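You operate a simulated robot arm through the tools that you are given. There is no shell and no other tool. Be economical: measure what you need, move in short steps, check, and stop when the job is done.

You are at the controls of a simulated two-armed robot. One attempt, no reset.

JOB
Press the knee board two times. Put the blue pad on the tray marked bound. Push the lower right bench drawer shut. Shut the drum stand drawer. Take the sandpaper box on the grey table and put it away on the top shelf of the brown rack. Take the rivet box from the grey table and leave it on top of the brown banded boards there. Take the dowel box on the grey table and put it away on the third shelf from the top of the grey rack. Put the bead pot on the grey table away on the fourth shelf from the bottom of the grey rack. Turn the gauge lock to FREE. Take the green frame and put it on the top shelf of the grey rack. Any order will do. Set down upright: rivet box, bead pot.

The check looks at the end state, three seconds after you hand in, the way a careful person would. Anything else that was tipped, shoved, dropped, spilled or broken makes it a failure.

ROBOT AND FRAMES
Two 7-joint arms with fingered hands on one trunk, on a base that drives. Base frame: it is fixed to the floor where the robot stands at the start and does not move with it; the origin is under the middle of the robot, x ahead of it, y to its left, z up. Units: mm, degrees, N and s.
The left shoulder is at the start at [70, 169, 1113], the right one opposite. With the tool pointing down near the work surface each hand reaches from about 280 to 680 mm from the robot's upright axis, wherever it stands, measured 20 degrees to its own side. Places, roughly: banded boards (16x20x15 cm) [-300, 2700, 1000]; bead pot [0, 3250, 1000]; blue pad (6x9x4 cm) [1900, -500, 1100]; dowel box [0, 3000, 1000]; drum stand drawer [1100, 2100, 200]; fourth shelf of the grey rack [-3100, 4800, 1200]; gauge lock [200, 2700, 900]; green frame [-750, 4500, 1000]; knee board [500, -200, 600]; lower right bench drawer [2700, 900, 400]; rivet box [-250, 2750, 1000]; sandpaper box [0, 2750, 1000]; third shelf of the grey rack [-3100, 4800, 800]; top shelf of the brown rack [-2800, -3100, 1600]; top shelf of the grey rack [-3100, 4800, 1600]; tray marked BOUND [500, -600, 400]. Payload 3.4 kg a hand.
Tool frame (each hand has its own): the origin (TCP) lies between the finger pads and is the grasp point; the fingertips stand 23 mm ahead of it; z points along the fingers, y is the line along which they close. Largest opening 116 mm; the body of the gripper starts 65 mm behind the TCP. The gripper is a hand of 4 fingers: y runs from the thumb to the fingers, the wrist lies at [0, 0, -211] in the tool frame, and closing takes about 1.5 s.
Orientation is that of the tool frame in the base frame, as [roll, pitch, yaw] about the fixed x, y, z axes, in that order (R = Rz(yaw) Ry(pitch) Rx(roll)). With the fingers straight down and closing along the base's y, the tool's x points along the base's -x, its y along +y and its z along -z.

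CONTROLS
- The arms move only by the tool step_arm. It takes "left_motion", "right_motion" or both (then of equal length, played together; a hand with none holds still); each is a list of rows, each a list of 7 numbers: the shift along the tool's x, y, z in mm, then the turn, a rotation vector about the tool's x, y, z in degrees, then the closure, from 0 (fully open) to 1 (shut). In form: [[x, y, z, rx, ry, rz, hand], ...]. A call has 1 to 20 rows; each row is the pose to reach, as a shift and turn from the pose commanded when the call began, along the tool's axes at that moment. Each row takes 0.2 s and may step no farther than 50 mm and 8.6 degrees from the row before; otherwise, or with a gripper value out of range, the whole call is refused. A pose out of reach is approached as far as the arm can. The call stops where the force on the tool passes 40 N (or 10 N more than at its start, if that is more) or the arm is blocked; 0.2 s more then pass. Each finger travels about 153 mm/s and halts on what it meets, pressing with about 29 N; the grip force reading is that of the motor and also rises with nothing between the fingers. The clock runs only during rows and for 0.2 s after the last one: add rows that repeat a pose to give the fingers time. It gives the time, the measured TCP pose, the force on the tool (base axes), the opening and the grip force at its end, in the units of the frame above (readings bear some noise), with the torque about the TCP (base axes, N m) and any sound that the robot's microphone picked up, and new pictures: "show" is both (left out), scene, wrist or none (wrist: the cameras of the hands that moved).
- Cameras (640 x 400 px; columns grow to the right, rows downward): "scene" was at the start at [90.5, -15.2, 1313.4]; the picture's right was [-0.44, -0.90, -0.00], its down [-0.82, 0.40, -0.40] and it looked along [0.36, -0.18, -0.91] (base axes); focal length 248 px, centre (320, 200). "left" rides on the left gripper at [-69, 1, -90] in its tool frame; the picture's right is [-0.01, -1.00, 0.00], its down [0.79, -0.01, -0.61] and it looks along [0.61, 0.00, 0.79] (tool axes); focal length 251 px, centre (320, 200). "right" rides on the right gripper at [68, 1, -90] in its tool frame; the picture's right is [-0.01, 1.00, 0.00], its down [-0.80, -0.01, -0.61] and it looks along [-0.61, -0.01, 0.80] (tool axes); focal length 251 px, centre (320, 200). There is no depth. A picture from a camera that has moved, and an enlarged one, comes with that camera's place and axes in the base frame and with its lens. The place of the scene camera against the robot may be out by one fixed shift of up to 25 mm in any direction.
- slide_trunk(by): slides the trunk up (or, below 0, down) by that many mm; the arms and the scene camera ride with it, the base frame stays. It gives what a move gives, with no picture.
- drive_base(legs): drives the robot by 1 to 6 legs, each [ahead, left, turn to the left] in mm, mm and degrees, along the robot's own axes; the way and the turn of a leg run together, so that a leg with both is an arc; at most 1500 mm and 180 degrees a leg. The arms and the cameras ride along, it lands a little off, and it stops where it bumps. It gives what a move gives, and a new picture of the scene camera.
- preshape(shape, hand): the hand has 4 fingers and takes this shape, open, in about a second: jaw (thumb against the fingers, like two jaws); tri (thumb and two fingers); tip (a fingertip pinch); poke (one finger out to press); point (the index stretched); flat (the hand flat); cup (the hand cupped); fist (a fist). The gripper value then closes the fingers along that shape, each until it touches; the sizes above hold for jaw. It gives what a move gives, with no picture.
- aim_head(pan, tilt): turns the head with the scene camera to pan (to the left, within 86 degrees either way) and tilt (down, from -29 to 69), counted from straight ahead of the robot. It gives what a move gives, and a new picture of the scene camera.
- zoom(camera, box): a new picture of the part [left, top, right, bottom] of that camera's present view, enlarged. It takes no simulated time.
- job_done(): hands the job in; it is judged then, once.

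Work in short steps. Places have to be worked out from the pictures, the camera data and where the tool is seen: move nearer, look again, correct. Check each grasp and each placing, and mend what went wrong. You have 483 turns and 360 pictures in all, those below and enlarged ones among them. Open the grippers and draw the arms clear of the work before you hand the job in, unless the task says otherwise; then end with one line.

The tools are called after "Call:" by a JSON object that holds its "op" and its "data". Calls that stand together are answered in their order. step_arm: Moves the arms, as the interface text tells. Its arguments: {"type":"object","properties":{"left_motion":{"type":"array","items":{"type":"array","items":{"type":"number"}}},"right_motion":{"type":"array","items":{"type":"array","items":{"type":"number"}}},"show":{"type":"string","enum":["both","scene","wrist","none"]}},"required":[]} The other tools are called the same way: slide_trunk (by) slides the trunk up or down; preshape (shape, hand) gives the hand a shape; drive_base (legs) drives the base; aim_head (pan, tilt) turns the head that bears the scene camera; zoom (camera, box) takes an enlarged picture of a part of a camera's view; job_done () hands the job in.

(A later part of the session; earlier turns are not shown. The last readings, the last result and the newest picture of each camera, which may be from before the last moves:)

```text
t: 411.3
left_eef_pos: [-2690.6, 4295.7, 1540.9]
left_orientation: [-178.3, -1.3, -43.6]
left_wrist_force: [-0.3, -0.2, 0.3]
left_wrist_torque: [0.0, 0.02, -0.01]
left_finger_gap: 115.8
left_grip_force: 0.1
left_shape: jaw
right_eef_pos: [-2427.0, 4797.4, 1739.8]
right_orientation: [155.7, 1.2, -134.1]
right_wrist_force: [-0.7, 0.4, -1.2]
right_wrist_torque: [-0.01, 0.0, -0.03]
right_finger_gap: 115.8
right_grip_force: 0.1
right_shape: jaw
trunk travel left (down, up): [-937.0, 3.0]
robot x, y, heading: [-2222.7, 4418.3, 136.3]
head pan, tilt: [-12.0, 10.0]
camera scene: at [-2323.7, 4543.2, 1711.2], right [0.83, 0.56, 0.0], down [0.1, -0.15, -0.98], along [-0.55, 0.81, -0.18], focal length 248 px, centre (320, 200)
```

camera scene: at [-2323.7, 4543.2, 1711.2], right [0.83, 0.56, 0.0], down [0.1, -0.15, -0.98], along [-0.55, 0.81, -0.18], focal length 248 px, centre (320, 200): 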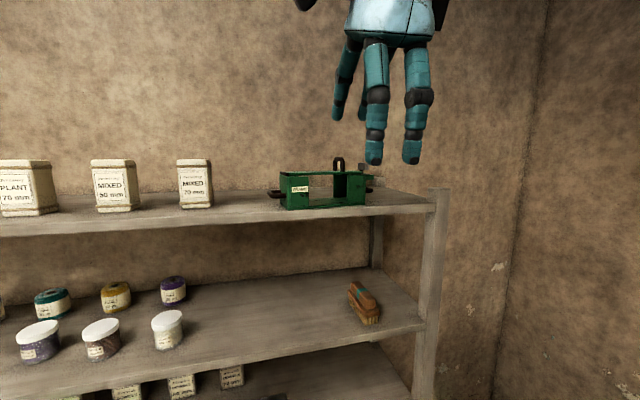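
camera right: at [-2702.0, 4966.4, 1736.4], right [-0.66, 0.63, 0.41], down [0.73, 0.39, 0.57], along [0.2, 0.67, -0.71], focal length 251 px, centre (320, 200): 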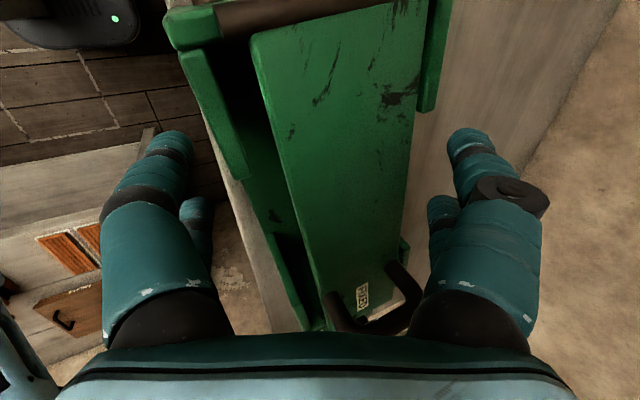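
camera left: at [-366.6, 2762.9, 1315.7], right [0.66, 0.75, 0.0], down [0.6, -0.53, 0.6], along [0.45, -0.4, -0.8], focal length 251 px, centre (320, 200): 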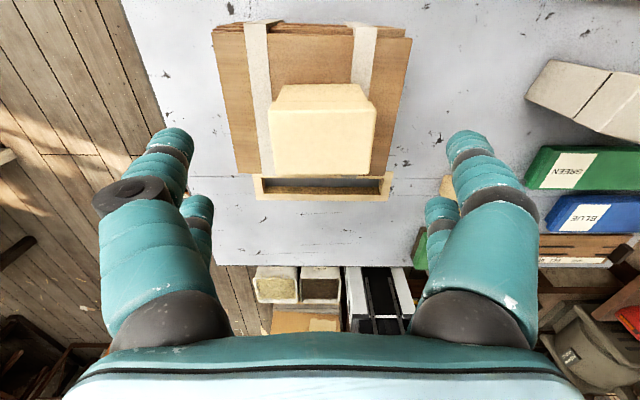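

The frame stands on the top shelf. Next is the bead pot. I'll bring the right hand back to neutral and lower it, then turn around and drive to the far side of the grey table.

Call:
{"op": "step_arm", "data": {"right_motion": [[0, -8, 19, 1.6, 1.6, -7.4, 0], [0, -17, 38, 3.2, 3.2, -14.8, 0], [0, -25, 57, 4.7, 4.7, -22.2, 0], [0, -34, 76, 6.3, 6.3, -29.5, 0], [0, -42, 95, 7.9, 7.9, -36.9, 0], [0, -51, 114, 9.5, 9.5, -44.3, 0], [0, -59, 133, 11, 11, -51.7, 0], [0, -68, 152, 12.6, 12.6, -59, 0], [0, -76, 171, 14.2, 14.2, -66.5, 0], [0, -85, 190, 15.8, 15.8, -73.8, 0], [0, -93, 209, 17.3, 17.3, -81.2, 0], [0, -102, 228, 18.9, 18.9, -88.6, 0]], "show": "none"}}

Call:
{"op": "drive_base", "data": {"legs": [[-300, 0, 0], [0, 0, 180], [850, 350, 2]]}}

Call:
{"op": "aim_head", "data": {"pan": 5, "tilt": 30}}

```text
t: 413.9
left_eef_pos: [-2687.6, 4292.7, 1541.6]
left_orientation: [-178.3, -1.4, -43.6]
left_wrist_force: [-0.4, 0.0, -0.2]
left_wrist_torque: [0.01, 0.03, 0.0]
left_finger_gap: 116.1
left_grip_force: 0.1
left_shape: jaw
right_eef_pos: [-2420.1, 4801.1, 1491.6]
right_orientation: [-178.7, 0.4, -43.9]
right_wrist_force: [-0.7, 0.1, -0.5]
right_wrist_torque: [-0.02, -0.01, -0.01]
right_finger_gap: 115.7
right_grip_force: 0.1
right_shape: jaw
trunk travel left (down, up): [-937.0, 3.0]
robot x, y, heading: [-2219.5, 4419.8, 136.1]
head pan, tilt: [-12.0, 10.0]
```

```text
t: 427.6
left_eef_pos: [-696.1, 3984.7, 1543.3]
left_orientation: [-178.3, -1.2, 136.7]
left_wrist_force: [0.7, 0.2, 0.3]
left_wrist_torque: [0.02, -0.02, 0.02]
left_finger_gap: 115.9
left_grip_force: 0.0
left_shape: jaw
right_eef_pos: [-960.2, 3475.3, 1492.1]
right_orientation: [-178.8, 0.6, 136.2]
right_wrist_force: [0.7, 0.4, 0.2]
right_wrist_torque: [0.03, 0.01, -0.01]
right_finger_gap: 115.8
right_grip_force: 0.1
right_shape: jaw
trunk travel left (down, up): [-937.0, 3.0]
robot x, y, heading: [-1165.3, 3861.6, -43.4]
head pan, tilt: [-12.0, 10.0]
camera scene: at [-1087.4, 3757.7, 1711.7], right [-0.82, -0.57, 0.0], down [-0.1, 0.14, -0.98], along [0.56, -0.81, -0.17], focal length 248 px, centre (320, 200)
```

scene: 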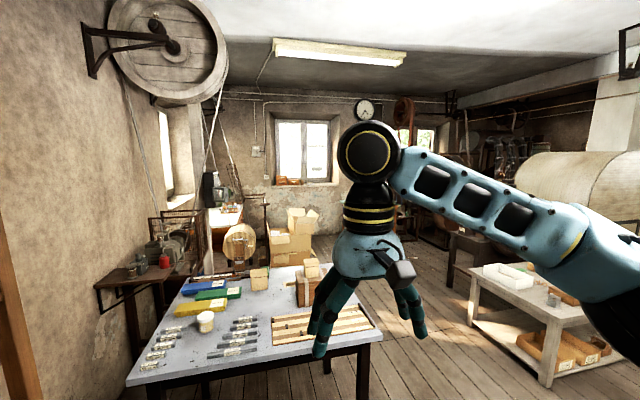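

```text
t: 428.4
left_eef_pos: [-695.1, 3983.1, 1541.1]
left_orientation: [-178.2, -1.2, 136.9]
left_wrist_force: [-0.2, 0.7, 0.3]
left_wrist_torque: [0.0, 0.02, 0.0]
left_finger_gap: 116.1
left_grip_force: 0.0
left_shape: jaw
right_eef_pos: [-959.3, 3476.3, 1492.3]
right_orientation: [-178.8, 0.4, 136.2]
right_wrist_force: [-0.1, -0.4, -0.3]
right_wrist_torque: [0.02, 0.0, 0.01]
right_finger_gap: 115.9
right_grip_force: 0.1
right_shape: jaw
trunk travel left (down, up): [-937.0, 3.0]
robot x, y, heading: [-1162.7, 3856.1, -43.4]
head pan, tilt: [5.0, 30.0]
camera scene: at [-1067.5, 3777.3, 1679.3], right [-0.62, -0.78, 0.0], down [-0.39, 0.31, -0.87], along [0.68, -0.54, -0.5], focal length 248 px, centre (320, 200)
```

scene: 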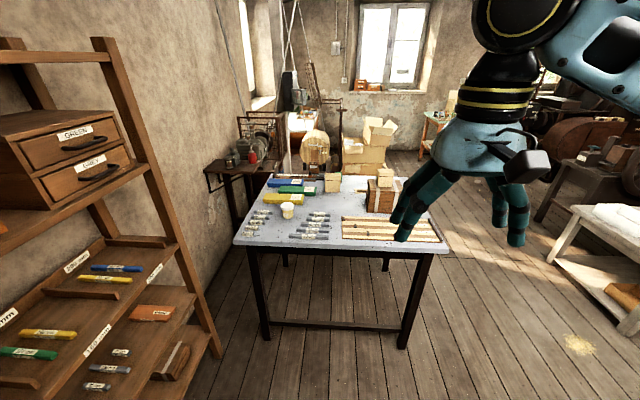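

Bead pot in view on the near corner of the table. I'll drive up to this side of the table and lower the trunk.

Call:
{"op": "drive_base", "data": {"legs": [[720, 95, 1.4]]}}

Call:
{"op": "slide_trunk", "data": {"by": -120}}

Call:
{"op": "aim_head", "data": {"pan": 5, "tilt": 45}}

```text
t: 432.4
left_eef_pos: [-100.5, 3570.5, 1542.0]
left_orientation: [-178.3, -1.1, 138.2]
left_wrist_force: [-0.4, -0.7, 0.8]
left_wrist_torque: [-0.02, 0.03, 0.05]
left_finger_gap: 116.1
left_grip_force: 0.1
left_shape: jaw
right_eef_pos: [-354.1, 3055.7, 1492.4]
right_orientation: [-178.7, 0.5, 137.5]
right_wrist_force: [0.2, 0.6, 0.2]
right_wrist_torque: [-0.02, -0.03, -0.03]
right_finger_gap: 115.7
right_grip_force: 0.0
right_shape: jaw
trunk travel left (down, up): [-937.0, 3.0]
robot x, y, heading: [-561.7, 3426.9, -42.3]
head pan, tilt: [5.0, 30.0]
camera scene: at [-468.7, 3354.8, 1679.5], right [-0.6, -0.8, 0.0], down [-0.4, 0.3, -0.87], along [0.69, -0.52, -0.5], focal length 248 px, centre (320, 200)
```

scene: 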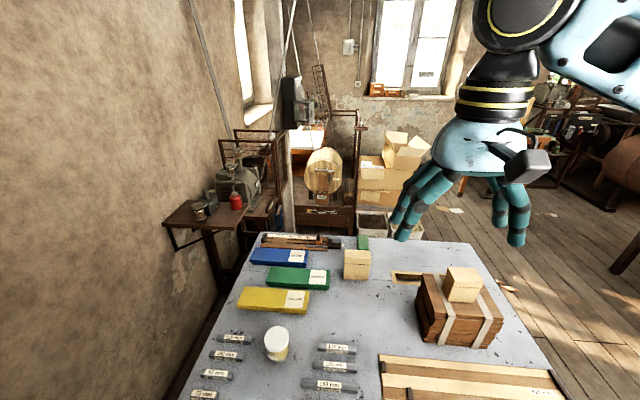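

```text
t: 433.9
left_eef_pos: [-99.1, 3569.1, 1421.9]
left_orientation: [-178.3, -1.1, 138.3]
left_wrist_force: [0.3, -0.6, 0.4]
left_wrist_torque: [0.01, 0.0, -0.01]
left_finger_gap: 116.0
left_grip_force: 0.1
left_shape: jaw
right_eef_pos: [-352.0, 3053.5, 1371.7]
right_orientation: [-178.8, 0.3, 137.6]
right_wrist_force: [0.3, -0.5, 0.6]
right_wrist_torque: [0.01, 0.02, -0.05]
right_finger_gap: 115.6
right_grip_force: 0.0
right_shape: jaw
trunk travel left (down, up): [-817.0, 123.0]
robot x, y, heading: [-562.1, 3432.1, -41.9]
head pan, tilt: [5.0, 30.0]
```

```text
t: 434.7
left_eef_pos: [-99.2, 3569.0, 1421.9]
left_orientation: [-178.2, -1.2, 138.3]
left_wrist_force: [-0.1, -0.5, 0.4]
left_wrist_torque: [-0.01, -0.02, -0.01]
left_finger_gap: 116.3
left_grip_force: 0.1
left_shape: jaw
right_eef_pos: [-351.8, 3054.2, 1371.1]
right_orientation: [-178.8, 0.4, 137.5]
right_wrist_force: [0.8, -1.0, -0.4]
right_wrist_torque: [0.03, 0.01, 0.01]
right_finger_gap: 116.0
right_grip_force: 0.0
right_shape: jaw
trunk travel left (down, up): [-817.0, 123.0]
robot x, y, heading: [-563.2, 3431.0, -42.0]
head pan, tilt: [5.0, 45.0]
camera scene: at [-474.1, 3359.1, 1536.7], right [-0.6, -0.8, 0.0], down [-0.56, 0.43, -0.71], along [0.56, -0.43, -0.71], focal length 248 px, centre (320, 200)
```

scene: 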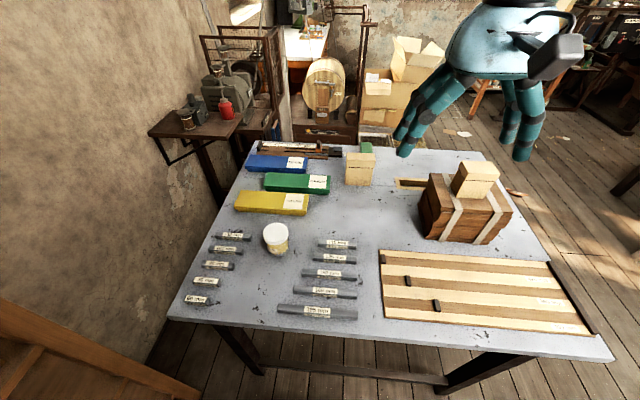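

The pot is about 488 ahead and 158 to the left, on the left hand's side. I'll bring the left hand over with a 30° forward tilt so that it suits the shelf later.

Call:
{"op": "step_arm", "data": {"left_motion": [[-15, -26, 22, 0, -3, 0, 0], [-30, -51, 44, 0, -6, 0, 0], [-45, -77, 66, 0, -9, 0, 0], [-60, -102, 88, 0, -12, 0, 0], [-75, -128, 110, 0, -15, 0, 0], [-90, -153, 132, 0, -18, 0, 0], [-105, -179, 154, 0, -21, 0, 0], [-120, -204, 176, 0, -24, 0, 0], [-135, -230, 198, 0, -27, 0, 0], [-150, -255, 220, 0, -30, 0, 0]], "show": "wrist"}}

```text
t: 436.9
left_eef_pos: [-62.8, 3421.8, 1181.4]
left_orientation: [-177.6, 28.9, 139.4]
left_wrist_force: [0.3, -0.3, 0.1]
left_wrist_torque: [-0.01, -0.02, 0.0]
left_finger_gap: 116.1
left_grip_force: 0.0
left_shape: jaw
left hand out of reach, approached as far as the arm can: row 1, 2, 3, 4, 5, 6, 7, 8, 9, 10
right_eef_pos: [-351.6, 3054.5, 1373.1]
right_orientation: [-178.9, 0.4, 137.6]
right_wrist_force: [-0.3, 0.9, -0.1]
right_wrist_torque: [-0.03, -0.05, 0.0]
right_finger_gap: 115.9
right_grip_force: 0.0
right_shape: jaw
trunk travel left (down, up): [-817.0, 123.0]
robot x, y, heading: [-562.9, 3431.7, -42.1]
head pan, tilt: [5.0, 45.0]
camera left: at [-47.1, 3413.0, 1292.2], right [-0.66, -0.75, 0.04], down [-0.74, 0.66, 0.15], along [-0.14, 0.07, -0.99], focal length 251 px, centre (320, 200)
```

left: 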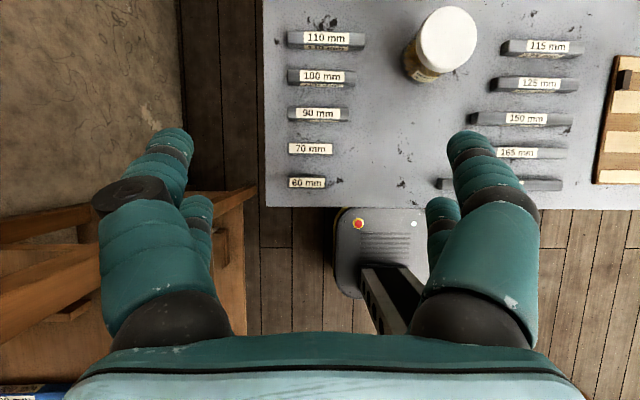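

The wrist view puts the pot at about (-48,3217). I'll move the left hand ahead 100, right 152 and down 70, then check.

Call:
{"op": "step_arm", "data": {"left_motion": [[-11, -30, 22, 0, 0, 0, 0], [-22, -61, 44, 0, 0, 0, 0], [-32, -91, 65, 0, 0, 0, 0], [-43, -122, 87, 0, 0, 0, 0], [-54, -152, 109, 0, 0, 0, 0]], "show": "wrist"}}

```text
t: 438.1
left_eef_pos: [36.5, 3332.8, 1122.6]
left_orientation: [-175.6, 28.6, 141.9]
left_wrist_force: [-0.1, -0.5, 0.2]
left_wrist_torque: [0.0, 0.03, 0.0]
left_finger_gap: 116.0
left_grip_force: 0.0
left_shape: jaw
left hand out of reach, approached as far as the arm can: row 1, 2, 3, 4, 5
right_eef_pos: [-349.2, 3052.8, 1371.2]
right_orientation: [-178.8, 0.3, 137.6]
right_wrist_force: [-0.8, -0.5, 0.4]
right_wrist_torque: [0.0, 0.02, 0.02]
right_finger_gap: 115.9
right_grip_force: 0.0
right_shape: jaw
trunk travel left (down, up): [-817.0, 123.0]
robot x, y, heading: [-565.5, 3436.3, -42.0]
head pan, tilt: [5.0, 45.0]
camera left: at [55.8, 3327.6, 1234.6], right [-0.64, -0.77, 0.07], down [-0.75, 0.64, 0.15], along [-0.16, 0.04, -0.99], focal length 251 px, centre (320, 200)
```

left: 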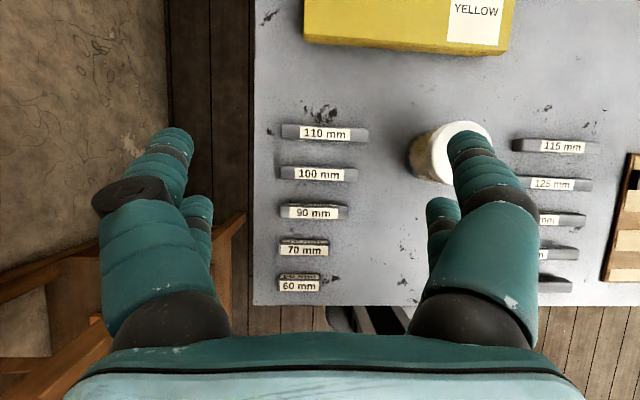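

The left arm won't move right from here, so I'll shift the base right 143 instead, which keeps the hand above everything.

Call:
{"op": "drive_base", "data": {"legs": [[0, -143, 0]]}}

Call:
{"op": "zoom", "data": {"camera": "left", "box": [0, 0, 640, 400]}}

```text
t: 439.4
left_eef_pos: [-60.0, 3229.2, 1120.5]
left_orientation: [-175.8, 28.5, 141.9]
left_wrist_force: [1.0, 0.7, 0.3]
left_wrist_torque: [-0.04, 0.01, -0.04]
left_finger_gap: 115.8
left_grip_force: 0.0
left_shape: jaw
right_eef_pos: [-445.5, 2948.9, 1372.8]
right_orientation: [-178.6, 0.4, 137.6]
right_wrist_force: [0.2, -0.6, -0.6]
right_wrist_torque: [0.03, -0.01, 0.0]
right_finger_gap: 115.9
right_grip_force: 0.0
right_shape: jaw
trunk travel left (down, up): [-817.0, 123.0]
robot x, y, heading: [-656.6, 3326.9, -42.0]
head pan, tilt: [5.0, 45.0]
camera scene: at [-568.6, 3253.9, 1536.6], right [-0.6, -0.8, 0.0], down [-0.57, 0.43, -0.71], along [0.56, -0.43, -0.71], focal length 248 px, centre (320, 200)
```

scene: 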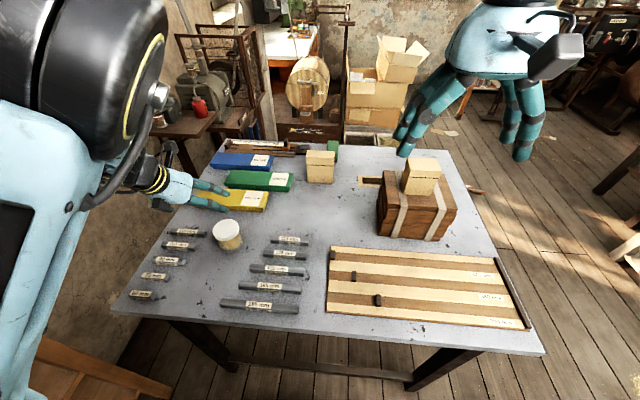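

```text
1.00 times, centred on (320, 200) of left (not enlarged: the box is as wide or as high as the picture)
camera zoom: at [-42.0, 3224.2, 1232.1], right [-0.64, -0.77, 0.07], down [-0.75, 0.64, 0.15], along [-0.16, 0.05, -0.99], focal length 251 px, centre (320, 200)
```

zoom: 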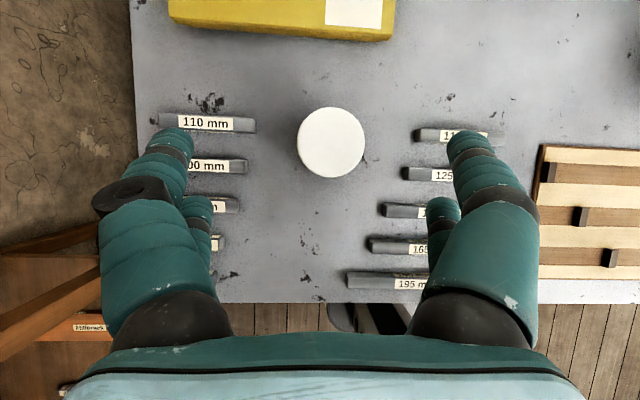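

The pot sits right below: axis at about (-45,3195). I'll descend with small corrections to TCP z≈990 and check.

Call:
{"op": "step_arm", "data": {"left_motion": [[0, -5, 20, 0, 0, 0, 0], [5, -10, 50, 0, 0, 0, 0], [15, -15, 80, 0, 0, 0, 0], [28, -15, 110, 0, 0, 0, 0], [34, -15, 128, 0, 0, 0, 0]], "show": "wrist"}}

```text
t: 440.6
left_eef_pos: [-54.0, 3191.6, 995.2]
left_orientation: [-176.0, 28.6, 141.7]
left_wrist_force: [-0.5, -0.2, -0.2]
left_wrist_torque: [-0.02, -0.01, 0.01]
left_finger_gap: 116.3
left_grip_force: 0.1
left_shape: jaw
right_eef_pos: [-447.5, 2947.2, 1371.8]
right_orientation: [-178.7, 0.4, 137.6]
right_wrist_force: [0.7, -0.8, 0.9]
right_wrist_torque: [-0.03, 0.01, -0.03]
right_finger_gap: 116.0
right_grip_force: 0.1
right_shape: jaw
trunk travel left (down, up): [-817.0, 123.0]
robot x, y, heading: [-660.7, 3326.5, -42.2]
head pan, tilt: [5.0, 45.0]
camera left: at [-34.7, 3185.1, 1104.7], right [-0.64, -0.77, 0.07], down [-0.75, 0.64, 0.15], along [-0.16, 0.05, -0.99], focal length 251 px, centre (320, 200)
```

left: 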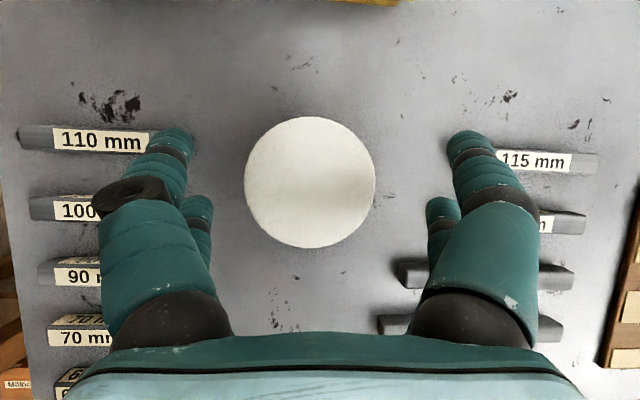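

Lid top comes out at z≈965 and about 72 mm across. I'll narrow to 90 mm to clear the rods, descend 48 to its mid-height and close.

Call:
{"op": "step_arm", "data": {"left_motion": [[0, 4, 0, 0, 0, 0, 0.22], [-3, 7, 8, 0, 0, 0, 0.22], [5, 7, 22, 0, 0, 0, 0.22], [12, 7, 35, 0, 0, 0, 0.22], [18, 7, 46, 0, 0, 0, 0.22], [18, 7, 46, 0, 0, 0, 0.4], [18, 7, 46, 0, 0, 0, 0.7], [18, 7, 46, 0, 0, 0, 1], [18, 7, 46, 0, 0, 0, 1]], "show": "wrist"}}

```text
t: 442.6
left_eef_pos: [-44.8, 3188.6, 944.9]
left_orientation: [-175.9, 28.5, 141.7]
left_wrist_force: [-0.2, -1.8, 4.7]
left_wrist_torque: [0.17, -0.02, -0.05]
left_finger_gap: 48.0
left_grip_force: 29.4
left_shape: jaw
right_eef_pos: [-448.9, 2945.9, 1371.6]
right_orientation: [-178.9, 0.4, 137.6]
right_wrist_force: [0.4, 0.6, 0.2]
right_wrist_torque: [0.01, 0.0, -0.01]
right_finger_gap: 115.8
right_grip_force: 0.0
right_shape: jaw
trunk travel left (down, up): [-817.0, 123.0]
robot x, y, heading: [-655.7, 3320.2, -42.2]
head pan, tilt: [5.0, 45.0]
camera left: at [-27.8, 3183.5, 1056.0], right [-0.64, -0.77, 0.07], down [-0.75, 0.64, 0.15], along [-0.16, 0.05, -0.99], focal length 251 px, centre (320, 200)
```

left: 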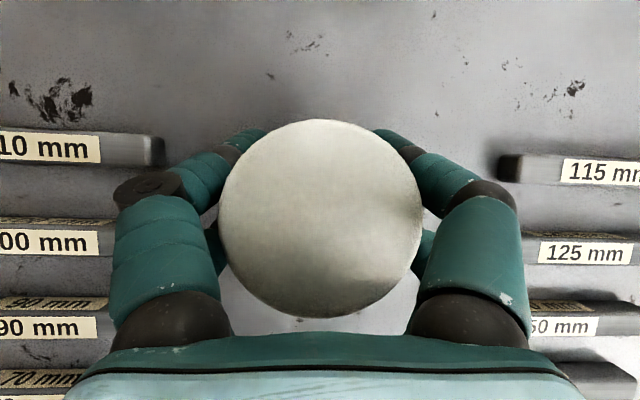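

The pot is held between both finger pairs. I'll lift with the trunk and check.

Call:
{"op": "slide_trunk", "data": {"by": 120}}

Call:
{"op": "step_arm", "data": {"left_motion": [[-15, 0, -26, 0, 0, 0, 1], [-29, 0, -52, 0, 0, 0, 1], [-44, 0, -78, 0, 0, 0, 1]], "show": "scene"}}

```text
t: 444.1
left_eef_pos: [-45.5, 3189.2, 1064.6]
left_orientation: [-176.1, 28.6, 141.7]
left_wrist_force: [-0.2, 0.2, -1.3]
left_wrist_torque: [0.02, 0.0, 0.0]
left_finger_gap: 46.9
left_grip_force: 28.3
left_shape: jaw
right_eef_pos: [-448.4, 2947.4, 1492.4]
right_orientation: [-178.7, 0.4, 137.7]
right_wrist_force: [-0.1, 0.0, -0.5]
right_wrist_torque: [0.02, -0.01, 0.01]
right_finger_gap: 115.8
right_grip_force: 0.0
right_shape: jaw
trunk travel left (down, up): [-937.0, 3.0]
robot x, y, heading: [-657.6, 3323.3, -42.3]
head pan, tilt: [5.0, 45.0]
```

```text
t: 444.9
left_eef_pos: [-42.4, 3192.1, 1154.0]
left_orientation: [-176.0, 28.5, 141.7]
left_wrist_force: [0.0, -0.6, -1.2]
left_wrist_torque: [0.03, 0.0, 0.0]
left_finger_gap: 46.5
left_grip_force: 29.2
left_shape: jaw
right_eef_pos: [-448.5, 2947.6, 1492.1]
right_orientation: [-178.9, 0.4, 137.6]
right_wrist_force: [-0.3, 0.4, 0.4]
right_wrist_torque: [0.02, 0.01, -0.04]
right_finger_gap: 115.8
right_grip_force: 0.1
right_shape: jaw
trunk travel left (down, up): [-937.0, 3.0]
robot x, y, heading: [-660.0, 3322.2, -42.2]
head pan, tilt: [5.0, 45.0]
camera scene: at [-571.4, 3251.7, 1656.6], right [-0.6, -0.8, 0.0], down [-0.56, 0.43, -0.71], along [0.56, -0.43, -0.71], focal length 248 px, centre (320, 200)
```

scene: 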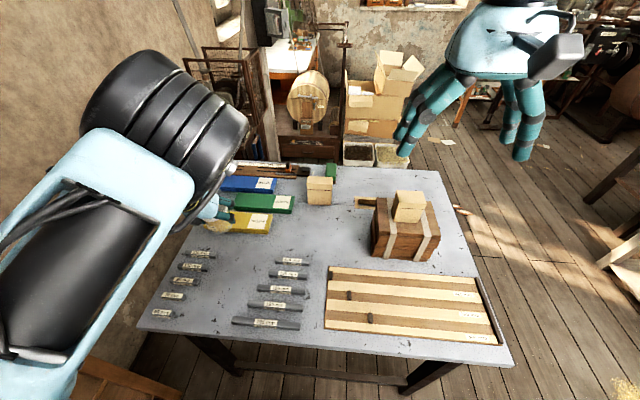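

Light pot, lifted. The gap reads a little smaller than the pot, so I'll check the hold through the wrist camera.

Call:
{"op": "zoom", "data": {"camera": "left", "box": [100, 80, 540, 360]}}

```text
1.43 times, centred on (320, 220) of left
camera zoom: at [-23.6, 3186.9, 1265.0], right [-0.64, -0.77, 0.07], down [-0.75, 0.64, 0.15], along [-0.16, 0.05, -0.99], focal length 359 px, centre (320, 171)
```

zoom: 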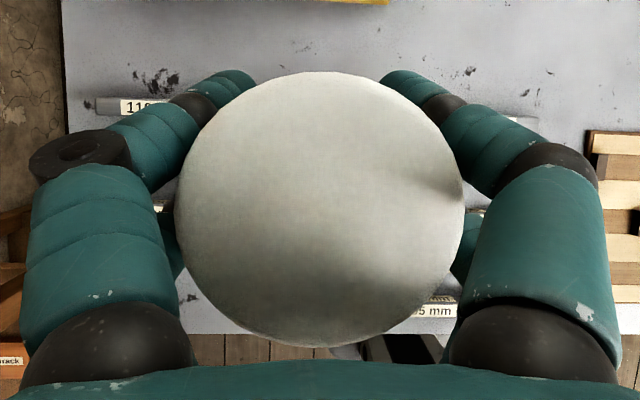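

The pot is enveloped securely. I'll raise it to about z 1285, pull the right hand back, then back away, turn around and head to the rack.

Call:
{"op": "step_arm", "data": {"left_motion": [[-16, 0, -29, 0, 0, 0, 1], [-32, 0, -57, 0, 0, 0, 1], [-48, 0, -86, 0, 0, 0, 1], [-63, 0, -114, 0, 0, 0, 1]], "right_motion": [[30, 0, 0, 0, 0, 0, 0], [60, 0, 0, 0, 0, 0, 0], [90, 0, 0, 0, 0, 0, 0], [120, 0, 0, 0, 0, 0, 0]], "show": "none"}}

Call:
{"op": "drive_base", "data": {"legs": [[-900, 0, 0], [0, 0, 178.5], [850, 0, 0]]}}

```text
t: 445.9
left_eef_pos: [-37.3, 3209.7, 1268.7]
left_orientation: [-175.0, 26.6, 143.6]
left_wrist_force: [-0.1, 0.2, -2.5]
left_wrist_torque: [-0.02, -0.04, -0.04]
left_finger_gap: 45.3
left_grip_force: 28.5
left_shape: jaw
right_eef_pos: [-538.3, 3027.8, 1491.6]
right_orientation: [-178.6, 0.4, 137.6]
right_wrist_force: [-0.3, 0.3, -0.7]
right_wrist_torque: [-0.02, 0.0, 0.02]
right_finger_gap: 115.9
right_grip_force: 0.1
right_shape: jaw
trunk travel left (down, up): [-937.0, 3.0]
robot x, y, heading: [-658.2, 3323.3, -42.0]
head pan, tilt: [5.0, 45.0]
```

```text
t: 462.1
left_eef_pos: [-2574.2, 4651.0, 1282.7]
left_orientation: [-174.0, 28.4, -37.2]
left_wrist_force: [-0.1, -0.2, -1.1]
left_wrist_torque: [-0.02, 0.0, -0.04]
left_finger_gap: 45.0
left_grip_force: 28.9
left_shape: jaw
right_eef_pos: [-2068.1, 4817.6, 1493.4]
right_orientation: [-178.7, 0.5, -43.7]
right_wrist_force: [0.2, 0.5, 0.4]
right_wrist_torque: [0.02, -0.01, 0.03]
right_finger_gap: 115.8
right_grip_force: 0.1
right_shape: jaw
trunk travel left (down, up): [-937.0, 3.0]
robot x, y, heading: [-1953.4, 4516.2, 136.9]
head pan, tilt: [5.0, 45.0]
camera scene: at [-2063.0, 4614.0, 1656.8], right [0.62, 0.78, 0.0], down [0.55, -0.44, -0.71], along [-0.55, 0.44, -0.71], focal length 248 px, centre (320, 200)
```

scene: 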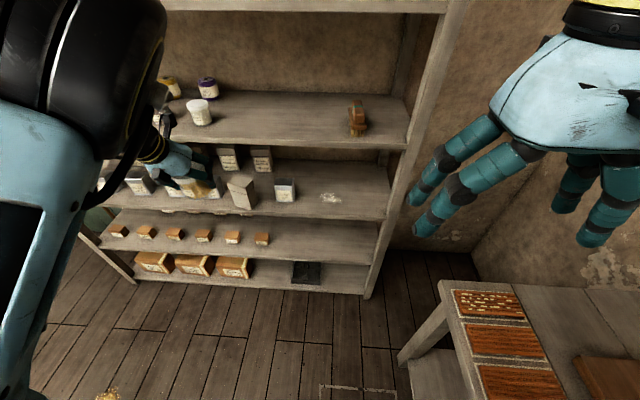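

The pot is lined up at w≈1555 with 45 mm clearance above the second shelf. I'll drive 365 ahead.

Call:
{"op": "drive_base", "data": {"legs": [[365, 0, -0.6]]}}

Call:
{"op": "zoom", "data": {"camera": "left", "box": [0, 0, 640, 400]}}

```text
t: 464.5
left_eef_pos: [-2840.7, 4902.5, 1281.8]
left_orientation: [-173.6, 28.5, -36.8]
left_wrist_force: [-0.7, -0.3, -1.8]
left_wrist_torque: [0.02, 0.0, -0.01]
left_finger_gap: 44.8
left_grip_force: 29.4
left_shape: jaw
right_eef_pos: [-2332.0, 5069.1, 1492.0]
right_orientation: [-178.7, 0.7, -43.9]
right_wrist_force: [0.2, -0.5, -0.9]
right_wrist_torque: [0.02, 0.01, 0.0]
right_finger_gap: 115.8
right_grip_force: 0.1
right_shape: jaw
trunk travel left (down, up): [-937.0, 3.0]
robot x, y, heading: [-2216.0, 4769.3, 136.7]
head pan, tilt: [5.0, 45.0]
camera scene: at [-2328.6, 4865.9, 1657.0], right [0.62, 0.78, 0.0], down [0.55, -0.44, -0.71], along [-0.55, 0.44, -0.71], focal length 248 px, centre (320, 200)
```

scene: 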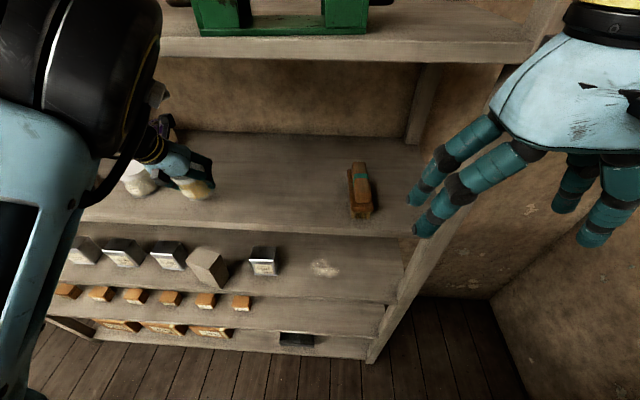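

```text
1.00 times, centred on (320, 200) of left (not enlarged: the box is as wide or as high as the picture)
camera zoom: at [-2860.0, 4904.1, 1393.3], right [0.63, 0.77, 0.1], down [0.75, -0.64, 0.15], along [0.18, -0.02, -0.98], focal length 251 px, centre (320, 200)
```

zoom: 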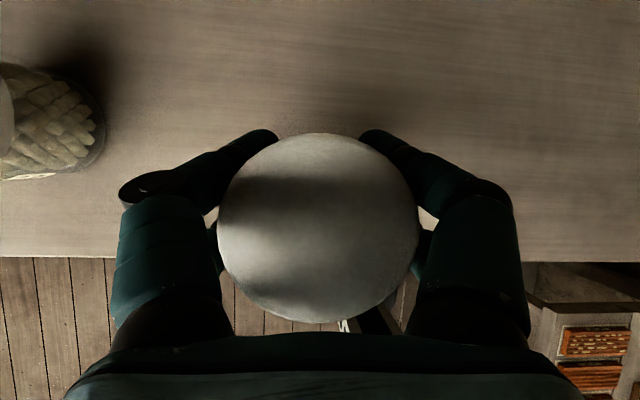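

The pot's axis is about 52 mm inside the shelf edge. I'll go 25 farther in and lower to contact.

Call:
{"op": "drive_base", "data": {"legs": [[28, 0, 0]]}}

Call:
{"op": "step_arm", "data": {"left_motion": [[5, 0, 9, 0, 0, 0, 1], [10, 0, 18, 0, 0, 0, 1], [14, 0, 25, 0, 0, 0, 1], [17, 0, 30, 0, 0, 0, 1], [20, 0, 35, 0, 0, 0, 1], [22, 0, 40, 0, 0, 0, 1], [25, 0, 45, 0, 0, 0, 1], [28, 0, 50, 0, 0, 0, 1], [30, 0, 55, 0, 0, 0, 1], [33, 0, 60, 0, 0, 0, 1]], "show": "wrist"}}

```text
t: 465.3
left_eef_pos: [-2856.6, 4917.2, 1284.4]
left_orientation: [-173.5, 28.6, -36.6]
left_wrist_force: [0.8, 0.1, -2.0]
left_wrist_torque: [0.01, -0.01, 0.02]
left_finger_gap: 45.2
left_grip_force: 28.9
left_shape: jaw
right_eef_pos: [-2349.8, 5086.3, 1494.5]
right_orientation: [-178.8, 0.8, -43.8]
right_wrist_force: [-0.2, -1.1, 0.5]
right_wrist_torque: [0.04, 0.03, -0.03]
right_finger_gap: 115.8
right_grip_force: 0.0
right_shape: jaw
trunk travel left (down, up): [-937.0, 3.0]
robot x, y, heading: [-2241.7, 4792.2, 136.4]
head pan, tilt: [5.0, 45.0]
camera scene: at [-2345.5, 4881.8, 1657.4], right [0.62, 0.78, 0.0], down [0.55, -0.44, -0.71], along [-0.56, 0.44, -0.7], focal length 248 px, centre (320, 200)
```

scene: 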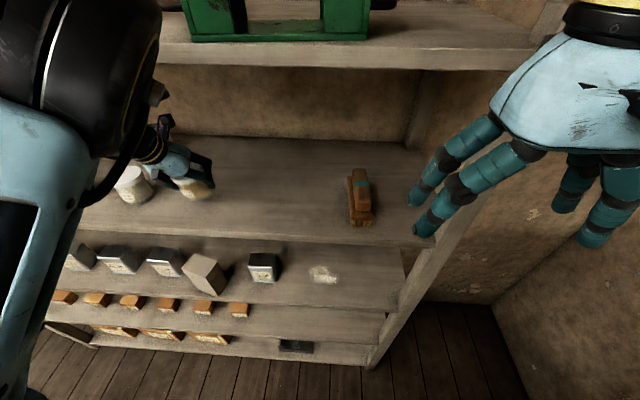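

```text
t: 466.7
left_eef_pos: [-2861.0, 4921.9, 1245.6]
left_orientation: [-173.1, 29.3, -35.5]
left_wrist_force: [-0.6, 0.2, 24.7]
left_wrist_torque: [-0.93, -0.23, -0.02]
left_finger_gap: 44.4
left_grip_force: 29.5
left_shape: jaw
right_eef_pos: [-2350.3, 5089.7, 1493.6]
right_orientation: [-178.9, 0.7, -43.6]
right_wrist_force: [0.5, 0.6, -0.1]
right_wrist_torque: [-0.03, 0.02, 0.0]
right_finger_gap: 115.7
right_grip_force: 0.0
right_shape: jaw
trunk travel left (down, up): [-937.0, 3.0]
robot x, y, heading: [-2238.9, 4791.0, 136.4]
head pan, tilt: [5.0, 45.0]
stopped in row 6 (left hand): the force on the tool passed its limit at 43 N (the readings are from after the stop); the commanded pose is now the measured one
camera left: at [-2880.2, 4922.1, 1356.0], right [0.62, 0.78, 0.11], down [0.77, -0.63, 0.14], along [0.17, 0.0, -0.98], focal length 251 px, centre (320, 200)
```

left: 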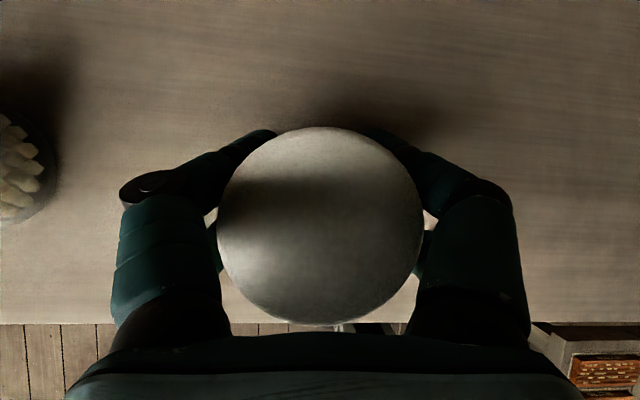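

The pot is standing on the shelf, 78 mm inside the edge. I'll ease 2 mm up and release slowly.

Call:
{"op": "step_arm", "data": {"left_motion": [[-1, 0, -2, 0, 0, 0, 0.55], [-1, 0, -2, 0, 0, 0, 0.45], [-1, 0, -2, 0, 0, 0, 0.35], [-1, 0, -2, 0, 0, 0, 0.25], [-1, 0, -2, 0, 0, 0, 0.15], [-1, 0, -2, 0, 0, 0, 0], [-1, 0, -2, 0, 0, 0, 0]], "show": "wrist"}}

```text
t: 468.3
left_eef_pos: [-2864.7, 4919.9, 1243.1]
left_orientation: [-172.5, 28.8, -34.9]
left_wrist_force: [0.2, 0.4, -0.3]
left_wrist_torque: [-0.02, -0.01, 0.03]
left_finger_gap: 116.0
left_grip_force: 0.0
left_shape: jaw
right_eef_pos: [-2354.9, 5090.6, 1491.3]
right_orientation: [-178.8, 0.5, -43.7]
right_wrist_force: [-0.5, 0.3, -0.7]
right_wrist_torque: [-0.02, 0.0, 0.02]
right_finger_gap: 116.0
right_grip_force: 0.1
right_shape: jaw
trunk travel left (down, up): [-937.0, 3.0]
robot x, y, heading: [-2240.5, 4791.8, 136.5]
head pan, tilt: [5.0, 45.0]
camera left: at [-2885.8, 4919.8, 1352.7], right [0.61, 0.78, 0.12], down [0.77, -0.62, 0.15], along [0.19, 0.0, -0.98], focal length 251 px, centre (320, 200)
```

left: 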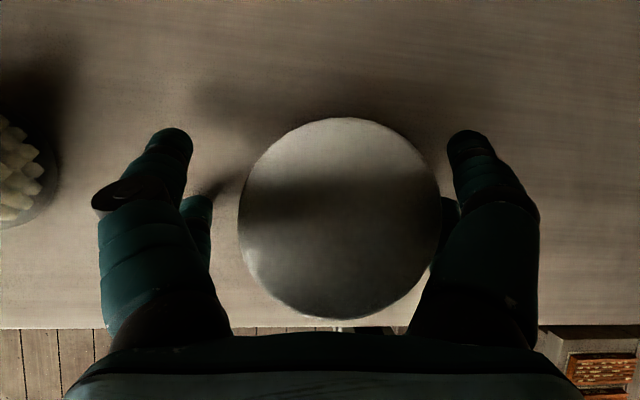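

Released; the pot stands upright but is close to one finger pair. I'll shift the hand 12 mm sideways away from it before withdrawing.

Call:
{"op": "step_arm", "data": {"left_motion": [[0, -6, 0, 0, 0, 0, 0], [0, -12, 0, 0, 0, 0, 0]], "show": "wrist"}}

```text
t: 468.9
left_eef_pos: [-2857.4, 4927.1, 1239.5]
left_orientation: [-172.7, 28.3, -34.7]
left_wrist_force: [-0.2, -0.3, -1.0]
left_wrist_torque: [-0.02, 0.02, 0.01]
left_finger_gap: 116.2
left_grip_force: 0.0
left_shape: jaw
right_eef_pos: [-2354.7, 5090.5, 1491.5]
right_orientation: [-178.7, 0.5, -43.7]
right_wrist_force: [-0.9, 0.0, 1.0]
right_wrist_torque: [0.01, 0.03, 0.0]
right_finger_gap: 115.7
right_grip_force: 0.0
right_shape: jaw
trunk travel left (down, up): [-937.0, 3.0]
robot x, y, heading: [-2236.8, 4792.4, 136.8]
head pan, tilt: [5.0, 45.0]
camera left: at [-2878.7, 4927.4, 1349.5], right [0.61, 0.79, 0.12], down [0.77, -0.62, 0.15], along [0.19, 0.0, -0.98], focal length 251 px, centre (320, 200)
```

left: 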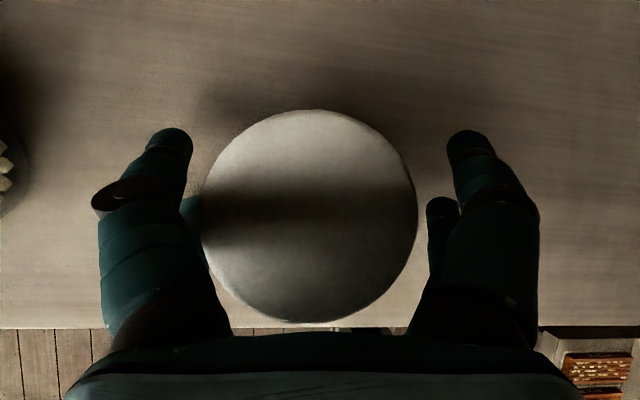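

The pot sits between the finger pairs with small gaps. I'll withdraw along the tool axis with a slight sideways compensation.

Call:
{"op": "step_arm", "data": {"left_motion": [[0, 1, -12, 0, 0, 0, 0], [0, 0, -25, 0, 0, 0, 0], [0, -1, -40, 0, 0, 0, 0], [0, -3, -60, 0, 0, 0, 0], [0, -5, -85, 0, 0, 0, 0], [0, -7, -110, 0, 0, 0, 0]], "show": "wrist"}}

```text
t: 470.3
left_eef_pos: [-2813.8, 4893.4, 1340.0]
left_orientation: [-171.9, 28.8, -34.7]
left_wrist_force: [-1.3, 0.3, -0.2]
left_wrist_torque: [0.0, 0.01, 0.02]
left_finger_gap: 116.1
left_grip_force: 0.0
left_shape: jaw
right_eef_pos: [-2352.5, 5089.8, 1492.0]
right_orientation: [-178.8, 0.7, -43.7]
right_wrist_force: [1.1, -0.4, 0.2]
right_wrist_torque: [0.0, 0.02, 0.03]
right_finger_gap: 116.2
right_grip_force: 0.1
right_shape: jaw
trunk travel left (down, up): [-937.0, 3.0]
robot x, y, heading: [-2238.7, 4791.4, 136.6]
head pan, tilt: [5.0, 45.0]
camera left: at [-2835.4, 4892.2, 1450.4], right [0.61, 0.78, 0.13], down [0.77, -0.62, 0.15], along [0.19, 0.01, -0.98], focal length 251 px, centre (320, 200)
```

left: 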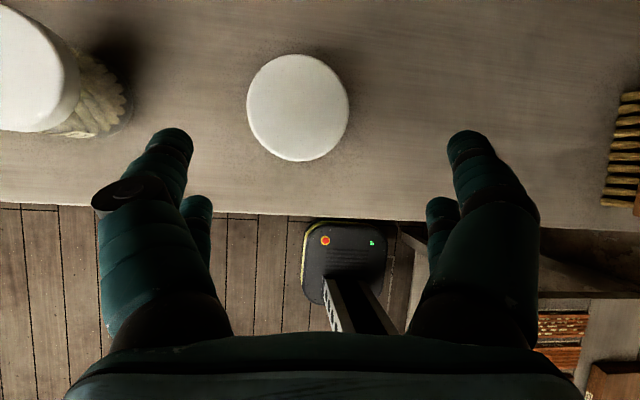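

Clear. I'll back off and verify the pot from the head camera.

Call:
{"op": "drive_base", "data": {"legs": [[-550, 0, 0]]}}

Call:
{"op": "aim_head", "data": {"pan": 5, "tilt": 22}}

```text
t: 473.4
left_eef_pos: [-2418.9, 4520.6, 1337.8]
left_orientation: [-172.0, 28.5, -34.8]
left_wrist_force: [-0.3, 0.6, 0.8]
left_wrist_torque: [0.0, 0.0, 0.03]
left_finger_gap: 115.9
left_grip_force: 0.0
left_shape: jaw
right_eef_pos: [-1959.8, 4714.7, 1491.3]
right_orientation: [-178.8, 0.3, -43.6]
right_wrist_force: [-0.2, 0.2, -1.3]
right_wrist_torque: [0.01, -0.03, 0.04]
right_finger_gap: 116.1
right_grip_force: 0.1
right_shape: jaw
trunk travel left (down, up): [-937.0, 3.0]
robot x, y, heading: [-1840.6, 4415.5, 136.6]
head pan, tilt: [5.0, 45.0]
camera scene: at [-1954.9, 4512.0, 1656.4], right [0.62, 0.78, 0.0], down [0.56, -0.44, -0.71], along [-0.55, 0.44, -0.71], focal length 248 px, centre (320, 200)
```

scene: 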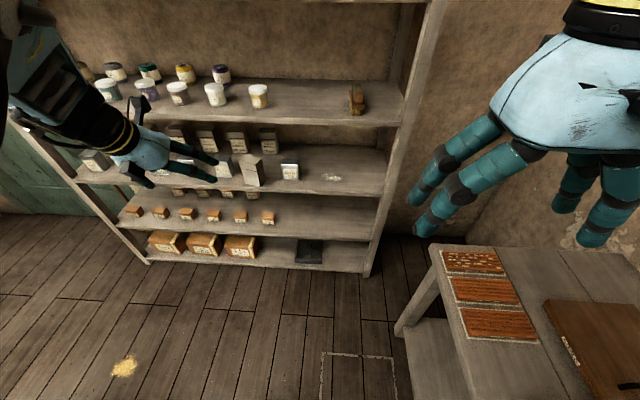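

```text
t: 474.3
left_eef_pos: [-2417.7, 4516.6, 1339.5]
left_orientation: [-171.6, 28.6, -34.4]
left_wrist_force: [0.5, 0.4, -0.2]
left_wrist_torque: [0.03, -0.01, 0.01]
left_finger_gap: 115.9
left_grip_force: 0.0
left_shape: jaw
right_eef_pos: [-1956.7, 4713.0, 1492.0]
right_orientation: [-178.7, 0.5, -43.7]
right_wrist_force: [0.3, 0.2, -0.4]
right_wrist_torque: [0.02, 0.02, 0.0]
right_finger_gap: 115.8
right_grip_force: 0.1
right_shape: jaw
trunk travel left (down, up): [-937.0, 3.0]
robot x, y, heading: [-1838.3, 4412.3, 136.4]
head pan, tilt: [5.0, 22.0]
camera scene: at [-1961.3, 4516.7, 1692.1], right [0.62, 0.78, 0.0], down [0.29, -0.23, -0.93], along [-0.73, 0.58, -0.38], focal length 248 px, centre (320, 200)
```

scene: 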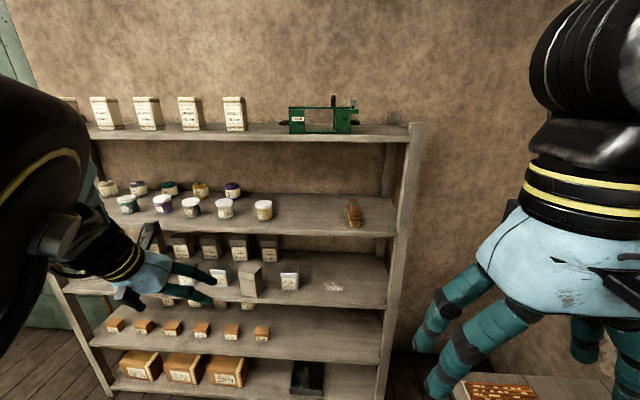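

All three items are on the grey rack as asked. Last is the sandpaper box. I'll retrace my earlier route backward around the table front into the gap, keeping my heading.

Call:
{"op": "drive_base", "data": {"legs": [[-1400, 0, 1.5], [0, 1050, 0], [-1500, 0, 0], [-130, 0, 0], [0, -1040, 0]]}}

Call:
{"op": "aim_head", "data": {"pan": -5, "tilt": 45}}

```text
t: 499.3
left_eef_pos: [-182.4, 2371.0, 1338.8]
left_orientation: [-171.5, 28.7, -36.2]
left_wrist_force: [0.6, -0.6, -0.1]
left_wrist_torque: [-0.01, -0.02, 0.01]
left_finger_gap: 116.2
left_grip_force: 0.0
left_shape: jaw
right_eef_pos: [283.2, 2551.8, 1492.0]
right_orientation: [-178.7, 0.4, -45.4]
right_wrist_force: [0.3, -0.4, -0.6]
right_wrist_torque: [-0.01, 0.0, -0.01]
right_finger_gap: 116.1
right_grip_force: 0.1
right_shape: jaw
trunk travel left (down, up): [-937.0, 3.0]
robot x, y, heading: [389.6, 2250.8, 135.3]
head pan, tilt: [5.0, 22.0]
camera scene: at [272.0, 2355.1, 1692.0], right [0.64, 0.76, 0.0], down [0.29, -0.24, -0.93], along [-0.71, 0.6, -0.37], focal length 248 px, centre (320, 200)
```

scene: 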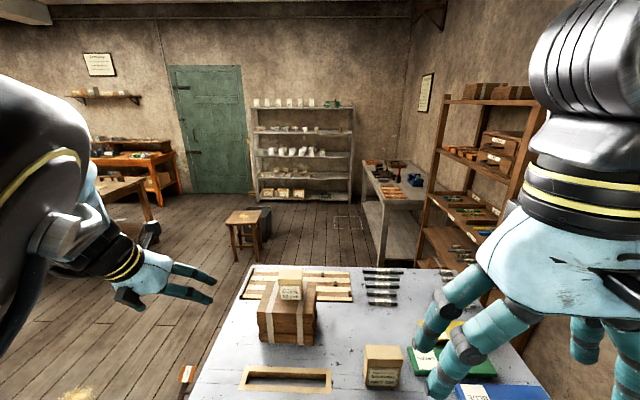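

```text
t: 500.1
left_eef_pos: [-182.0, 2370.1, 1338.3]
left_orientation: [-171.5, 28.8, -36.0]
left_wrist_force: [-0.4, 0.2, -0.2]
left_wrist_torque: [0.03, 0.0, 0.01]
left_finger_gap: 115.8
left_grip_force: 0.1
left_shape: jaw
right_eef_pos: [284.9, 2552.9, 1492.6]
right_orientation: [-178.8, 0.4, -45.3]
right_wrist_force: [0.6, 0.0, 0.3]
right_wrist_torque: [0.03, -0.03, -0.05]
right_finger_gap: 116.0
right_grip_force: 0.0
right_shape: jaw
trunk travel left (down, up): [-937.0, 3.0]
robot x, y, heading: [389.8, 2251.6, 134.9]
head pan, tilt: [-5.0, 45.0]
camera scene: at [292.2, 2359.1, 1656.7], right [0.77, 0.64, 0.0], down [0.45, -0.54, -0.71], along [-0.45, 0.54, -0.71], focal length 248 px, centre (320, 200)
```

scene: 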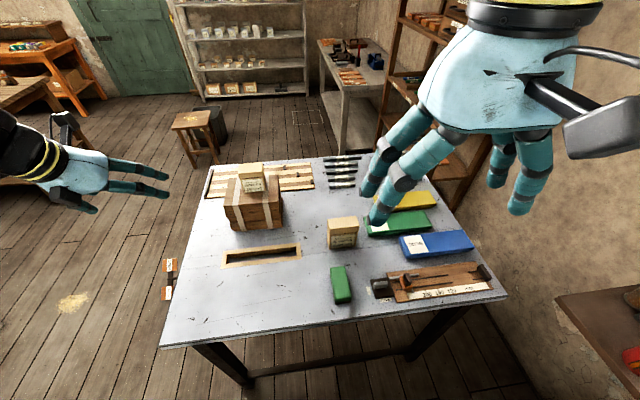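

Sandpaper box is 691 ahead and 119 right. I'll drive 165 closer and bring the right hand above it with a 30° forward tilt, which I'll need for the high shelf.

Call:
{"op": "drive_base", "data": {"legs": [[165, 0, 2]]}}

Call:
{"op": "step_arm", "data": {"right_motion": [[-16, 1, 29, 0, -2.5, 0, 0], [-32, 3, 58, 0, -5, 0, 0], [-48, 4, 87, 0, -7.5, 0, 0], [-64, 5, 116, 0, -10, 0, 0], [-80, 6, 145, 0, -12.5, 0, 0], [-96, 8, 174, 0, -15, 0, 0], [-112, 9, 203, 0, -17.5, 0, 0], [-128, 10, 232, 0, -20, 0, 0], [-144, 11, 261, 0, -22.5, 0, 0], [-160, 13, 290, 0, -25, 0, 0], [-176, 14, 319, 0, -27.5, 0, 0], [-192, 15, 340, 0, -30, 0, 0]], "show": "wrist"}}

```text
t: 501.6
left_eef_pos: [-301.7, 2462.5, 1340.6]
left_orientation: [-171.5, 28.9, -33.9]
left_wrist_force: [0.2, -0.1, 0.1]
left_wrist_torque: [-0.02, 0.02, -0.01]
left_finger_gap: 116.0
left_grip_force: 0.0
left_shape: jaw
right_eef_pos: [158.7, 2659.8, 1492.7]
right_orientation: [-178.9, 0.6, -43.2]
right_wrist_force: [0.6, -0.3, -0.3]
right_wrist_torque: [0.02, 0.05, 0.0]
right_finger_gap: 115.9
right_grip_force: 0.1
right_shape: jaw
trunk travel left (down, up): [-937.0, 3.0]
robot x, y, heading: [274.1, 2361.8, 137.1]
head pan, tilt: [-5.0, 45.0]
camera scene: at [174.2, 2467.2, 1657.1], right [0.74, 0.67, 0.0], down [0.47, -0.52, -0.71], along [-0.47, 0.53, -0.7], focal length 248 px, centre (320, 200)
```

scene: 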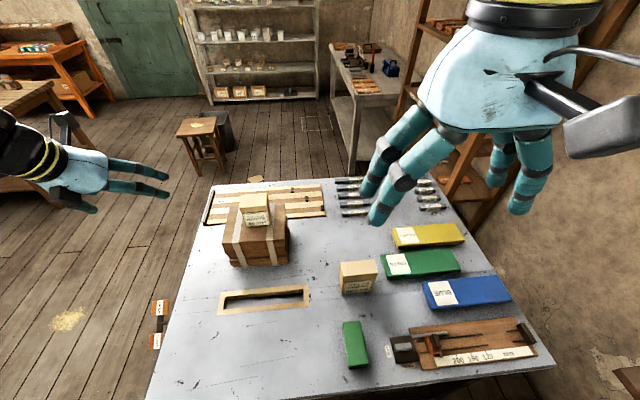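

```text
t: 504.2
left_eef_pos: [-305.8, 2464.6, 1338.7]
left_orientation: [-171.5, 28.8, -33.9]
left_wrist_force: [0.5, -0.4, -0.7]
left_wrist_torque: [-0.01, 0.0, -0.03]
left_finger_gap: 116.0
left_grip_force: 0.0
left_shape: jaw
right_eef_pos: [7.4, 2790.0, 1151.7]
right_orientation: [-178.4, 30.4, -42.5]
right_wrist_force: [0.2, 0.3, 0.5]
right_wrist_torque: [0.01, -0.01, 0.02]
right_finger_gap: 116.1
right_grip_force: 0.0
right_shape: jaw
trunk travel left (down, up): [-937.0, 3.0]
robot x, y, heading: [271.7, 2367.4, 136.8]
head pan, tilt: [-5.0, 45.0]
camera right: at [83.8, 2717.6, 1194.4], right [-0.69, -0.72, -0.02], down [-0.28, 0.25, 0.93], along [-0.66, 0.65, -0.38], focal length 251 px, centre (320, 200)
```

right: 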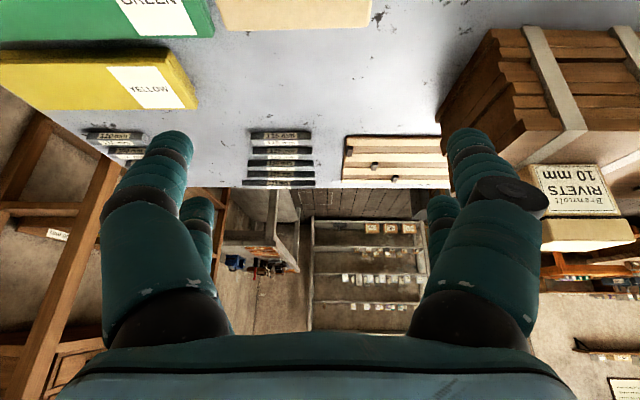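

Only the box's far edge is visible. I'll pull the hand back 120 to see the whole box.

Call:
{"op": "step_arm", "data": {"right_motion": [[35, -8, -19, 0, 0, 0, 0], [70, -16, -39, 0, 0, 0, 0], [104, -22, -58, 0, 0, 0, 0]], "show": "wrist"}}

```text
t: 505.0
left_eef_pos: [-303.3, 2463.6, 1340.1]
left_orientation: [-171.4, 28.7, -33.9]
left_wrist_force: [0.5, -0.6, 0.5]
left_wrist_torque: [0.0, 0.02, 0.02]
left_finger_gap: 116.1
left_grip_force: 0.1
left_shape: jaw
right_eef_pos: [107.4, 2726.0, 1151.1]
right_orientation: [-178.5, 30.6, -42.6]
right_wrist_force: [-0.2, 0.2, -0.5]
right_wrist_torque: [0.01, -0.01, -0.03]
right_finger_gap: 115.8
right_grip_force: 0.1
right_shape: jaw
right hand out of reach, approached as far as the arm can: row 3
trunk travel left (down, up): [-937.0, 3.0]
robot x, y, heading: [272.5, 2365.4, 136.9]
head pan, tilt: [-5.0, 45.0]
camera right: at [182.6, 2653.8, 1193.2], right [-0.69, -0.72, -0.02], down [-0.28, 0.25, 0.93], along [-0.66, 0.65, -0.38], focal length 251 px, centre (320, 200)
```

right: 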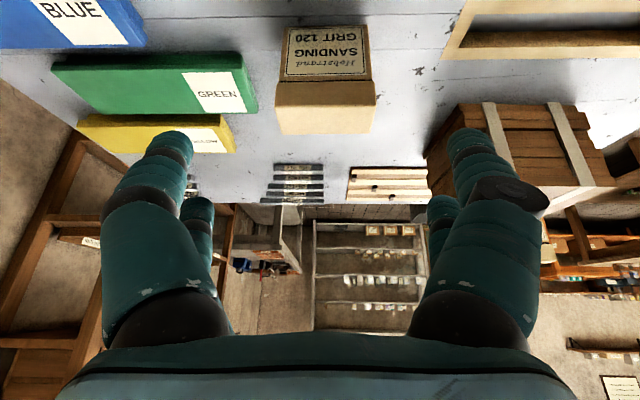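

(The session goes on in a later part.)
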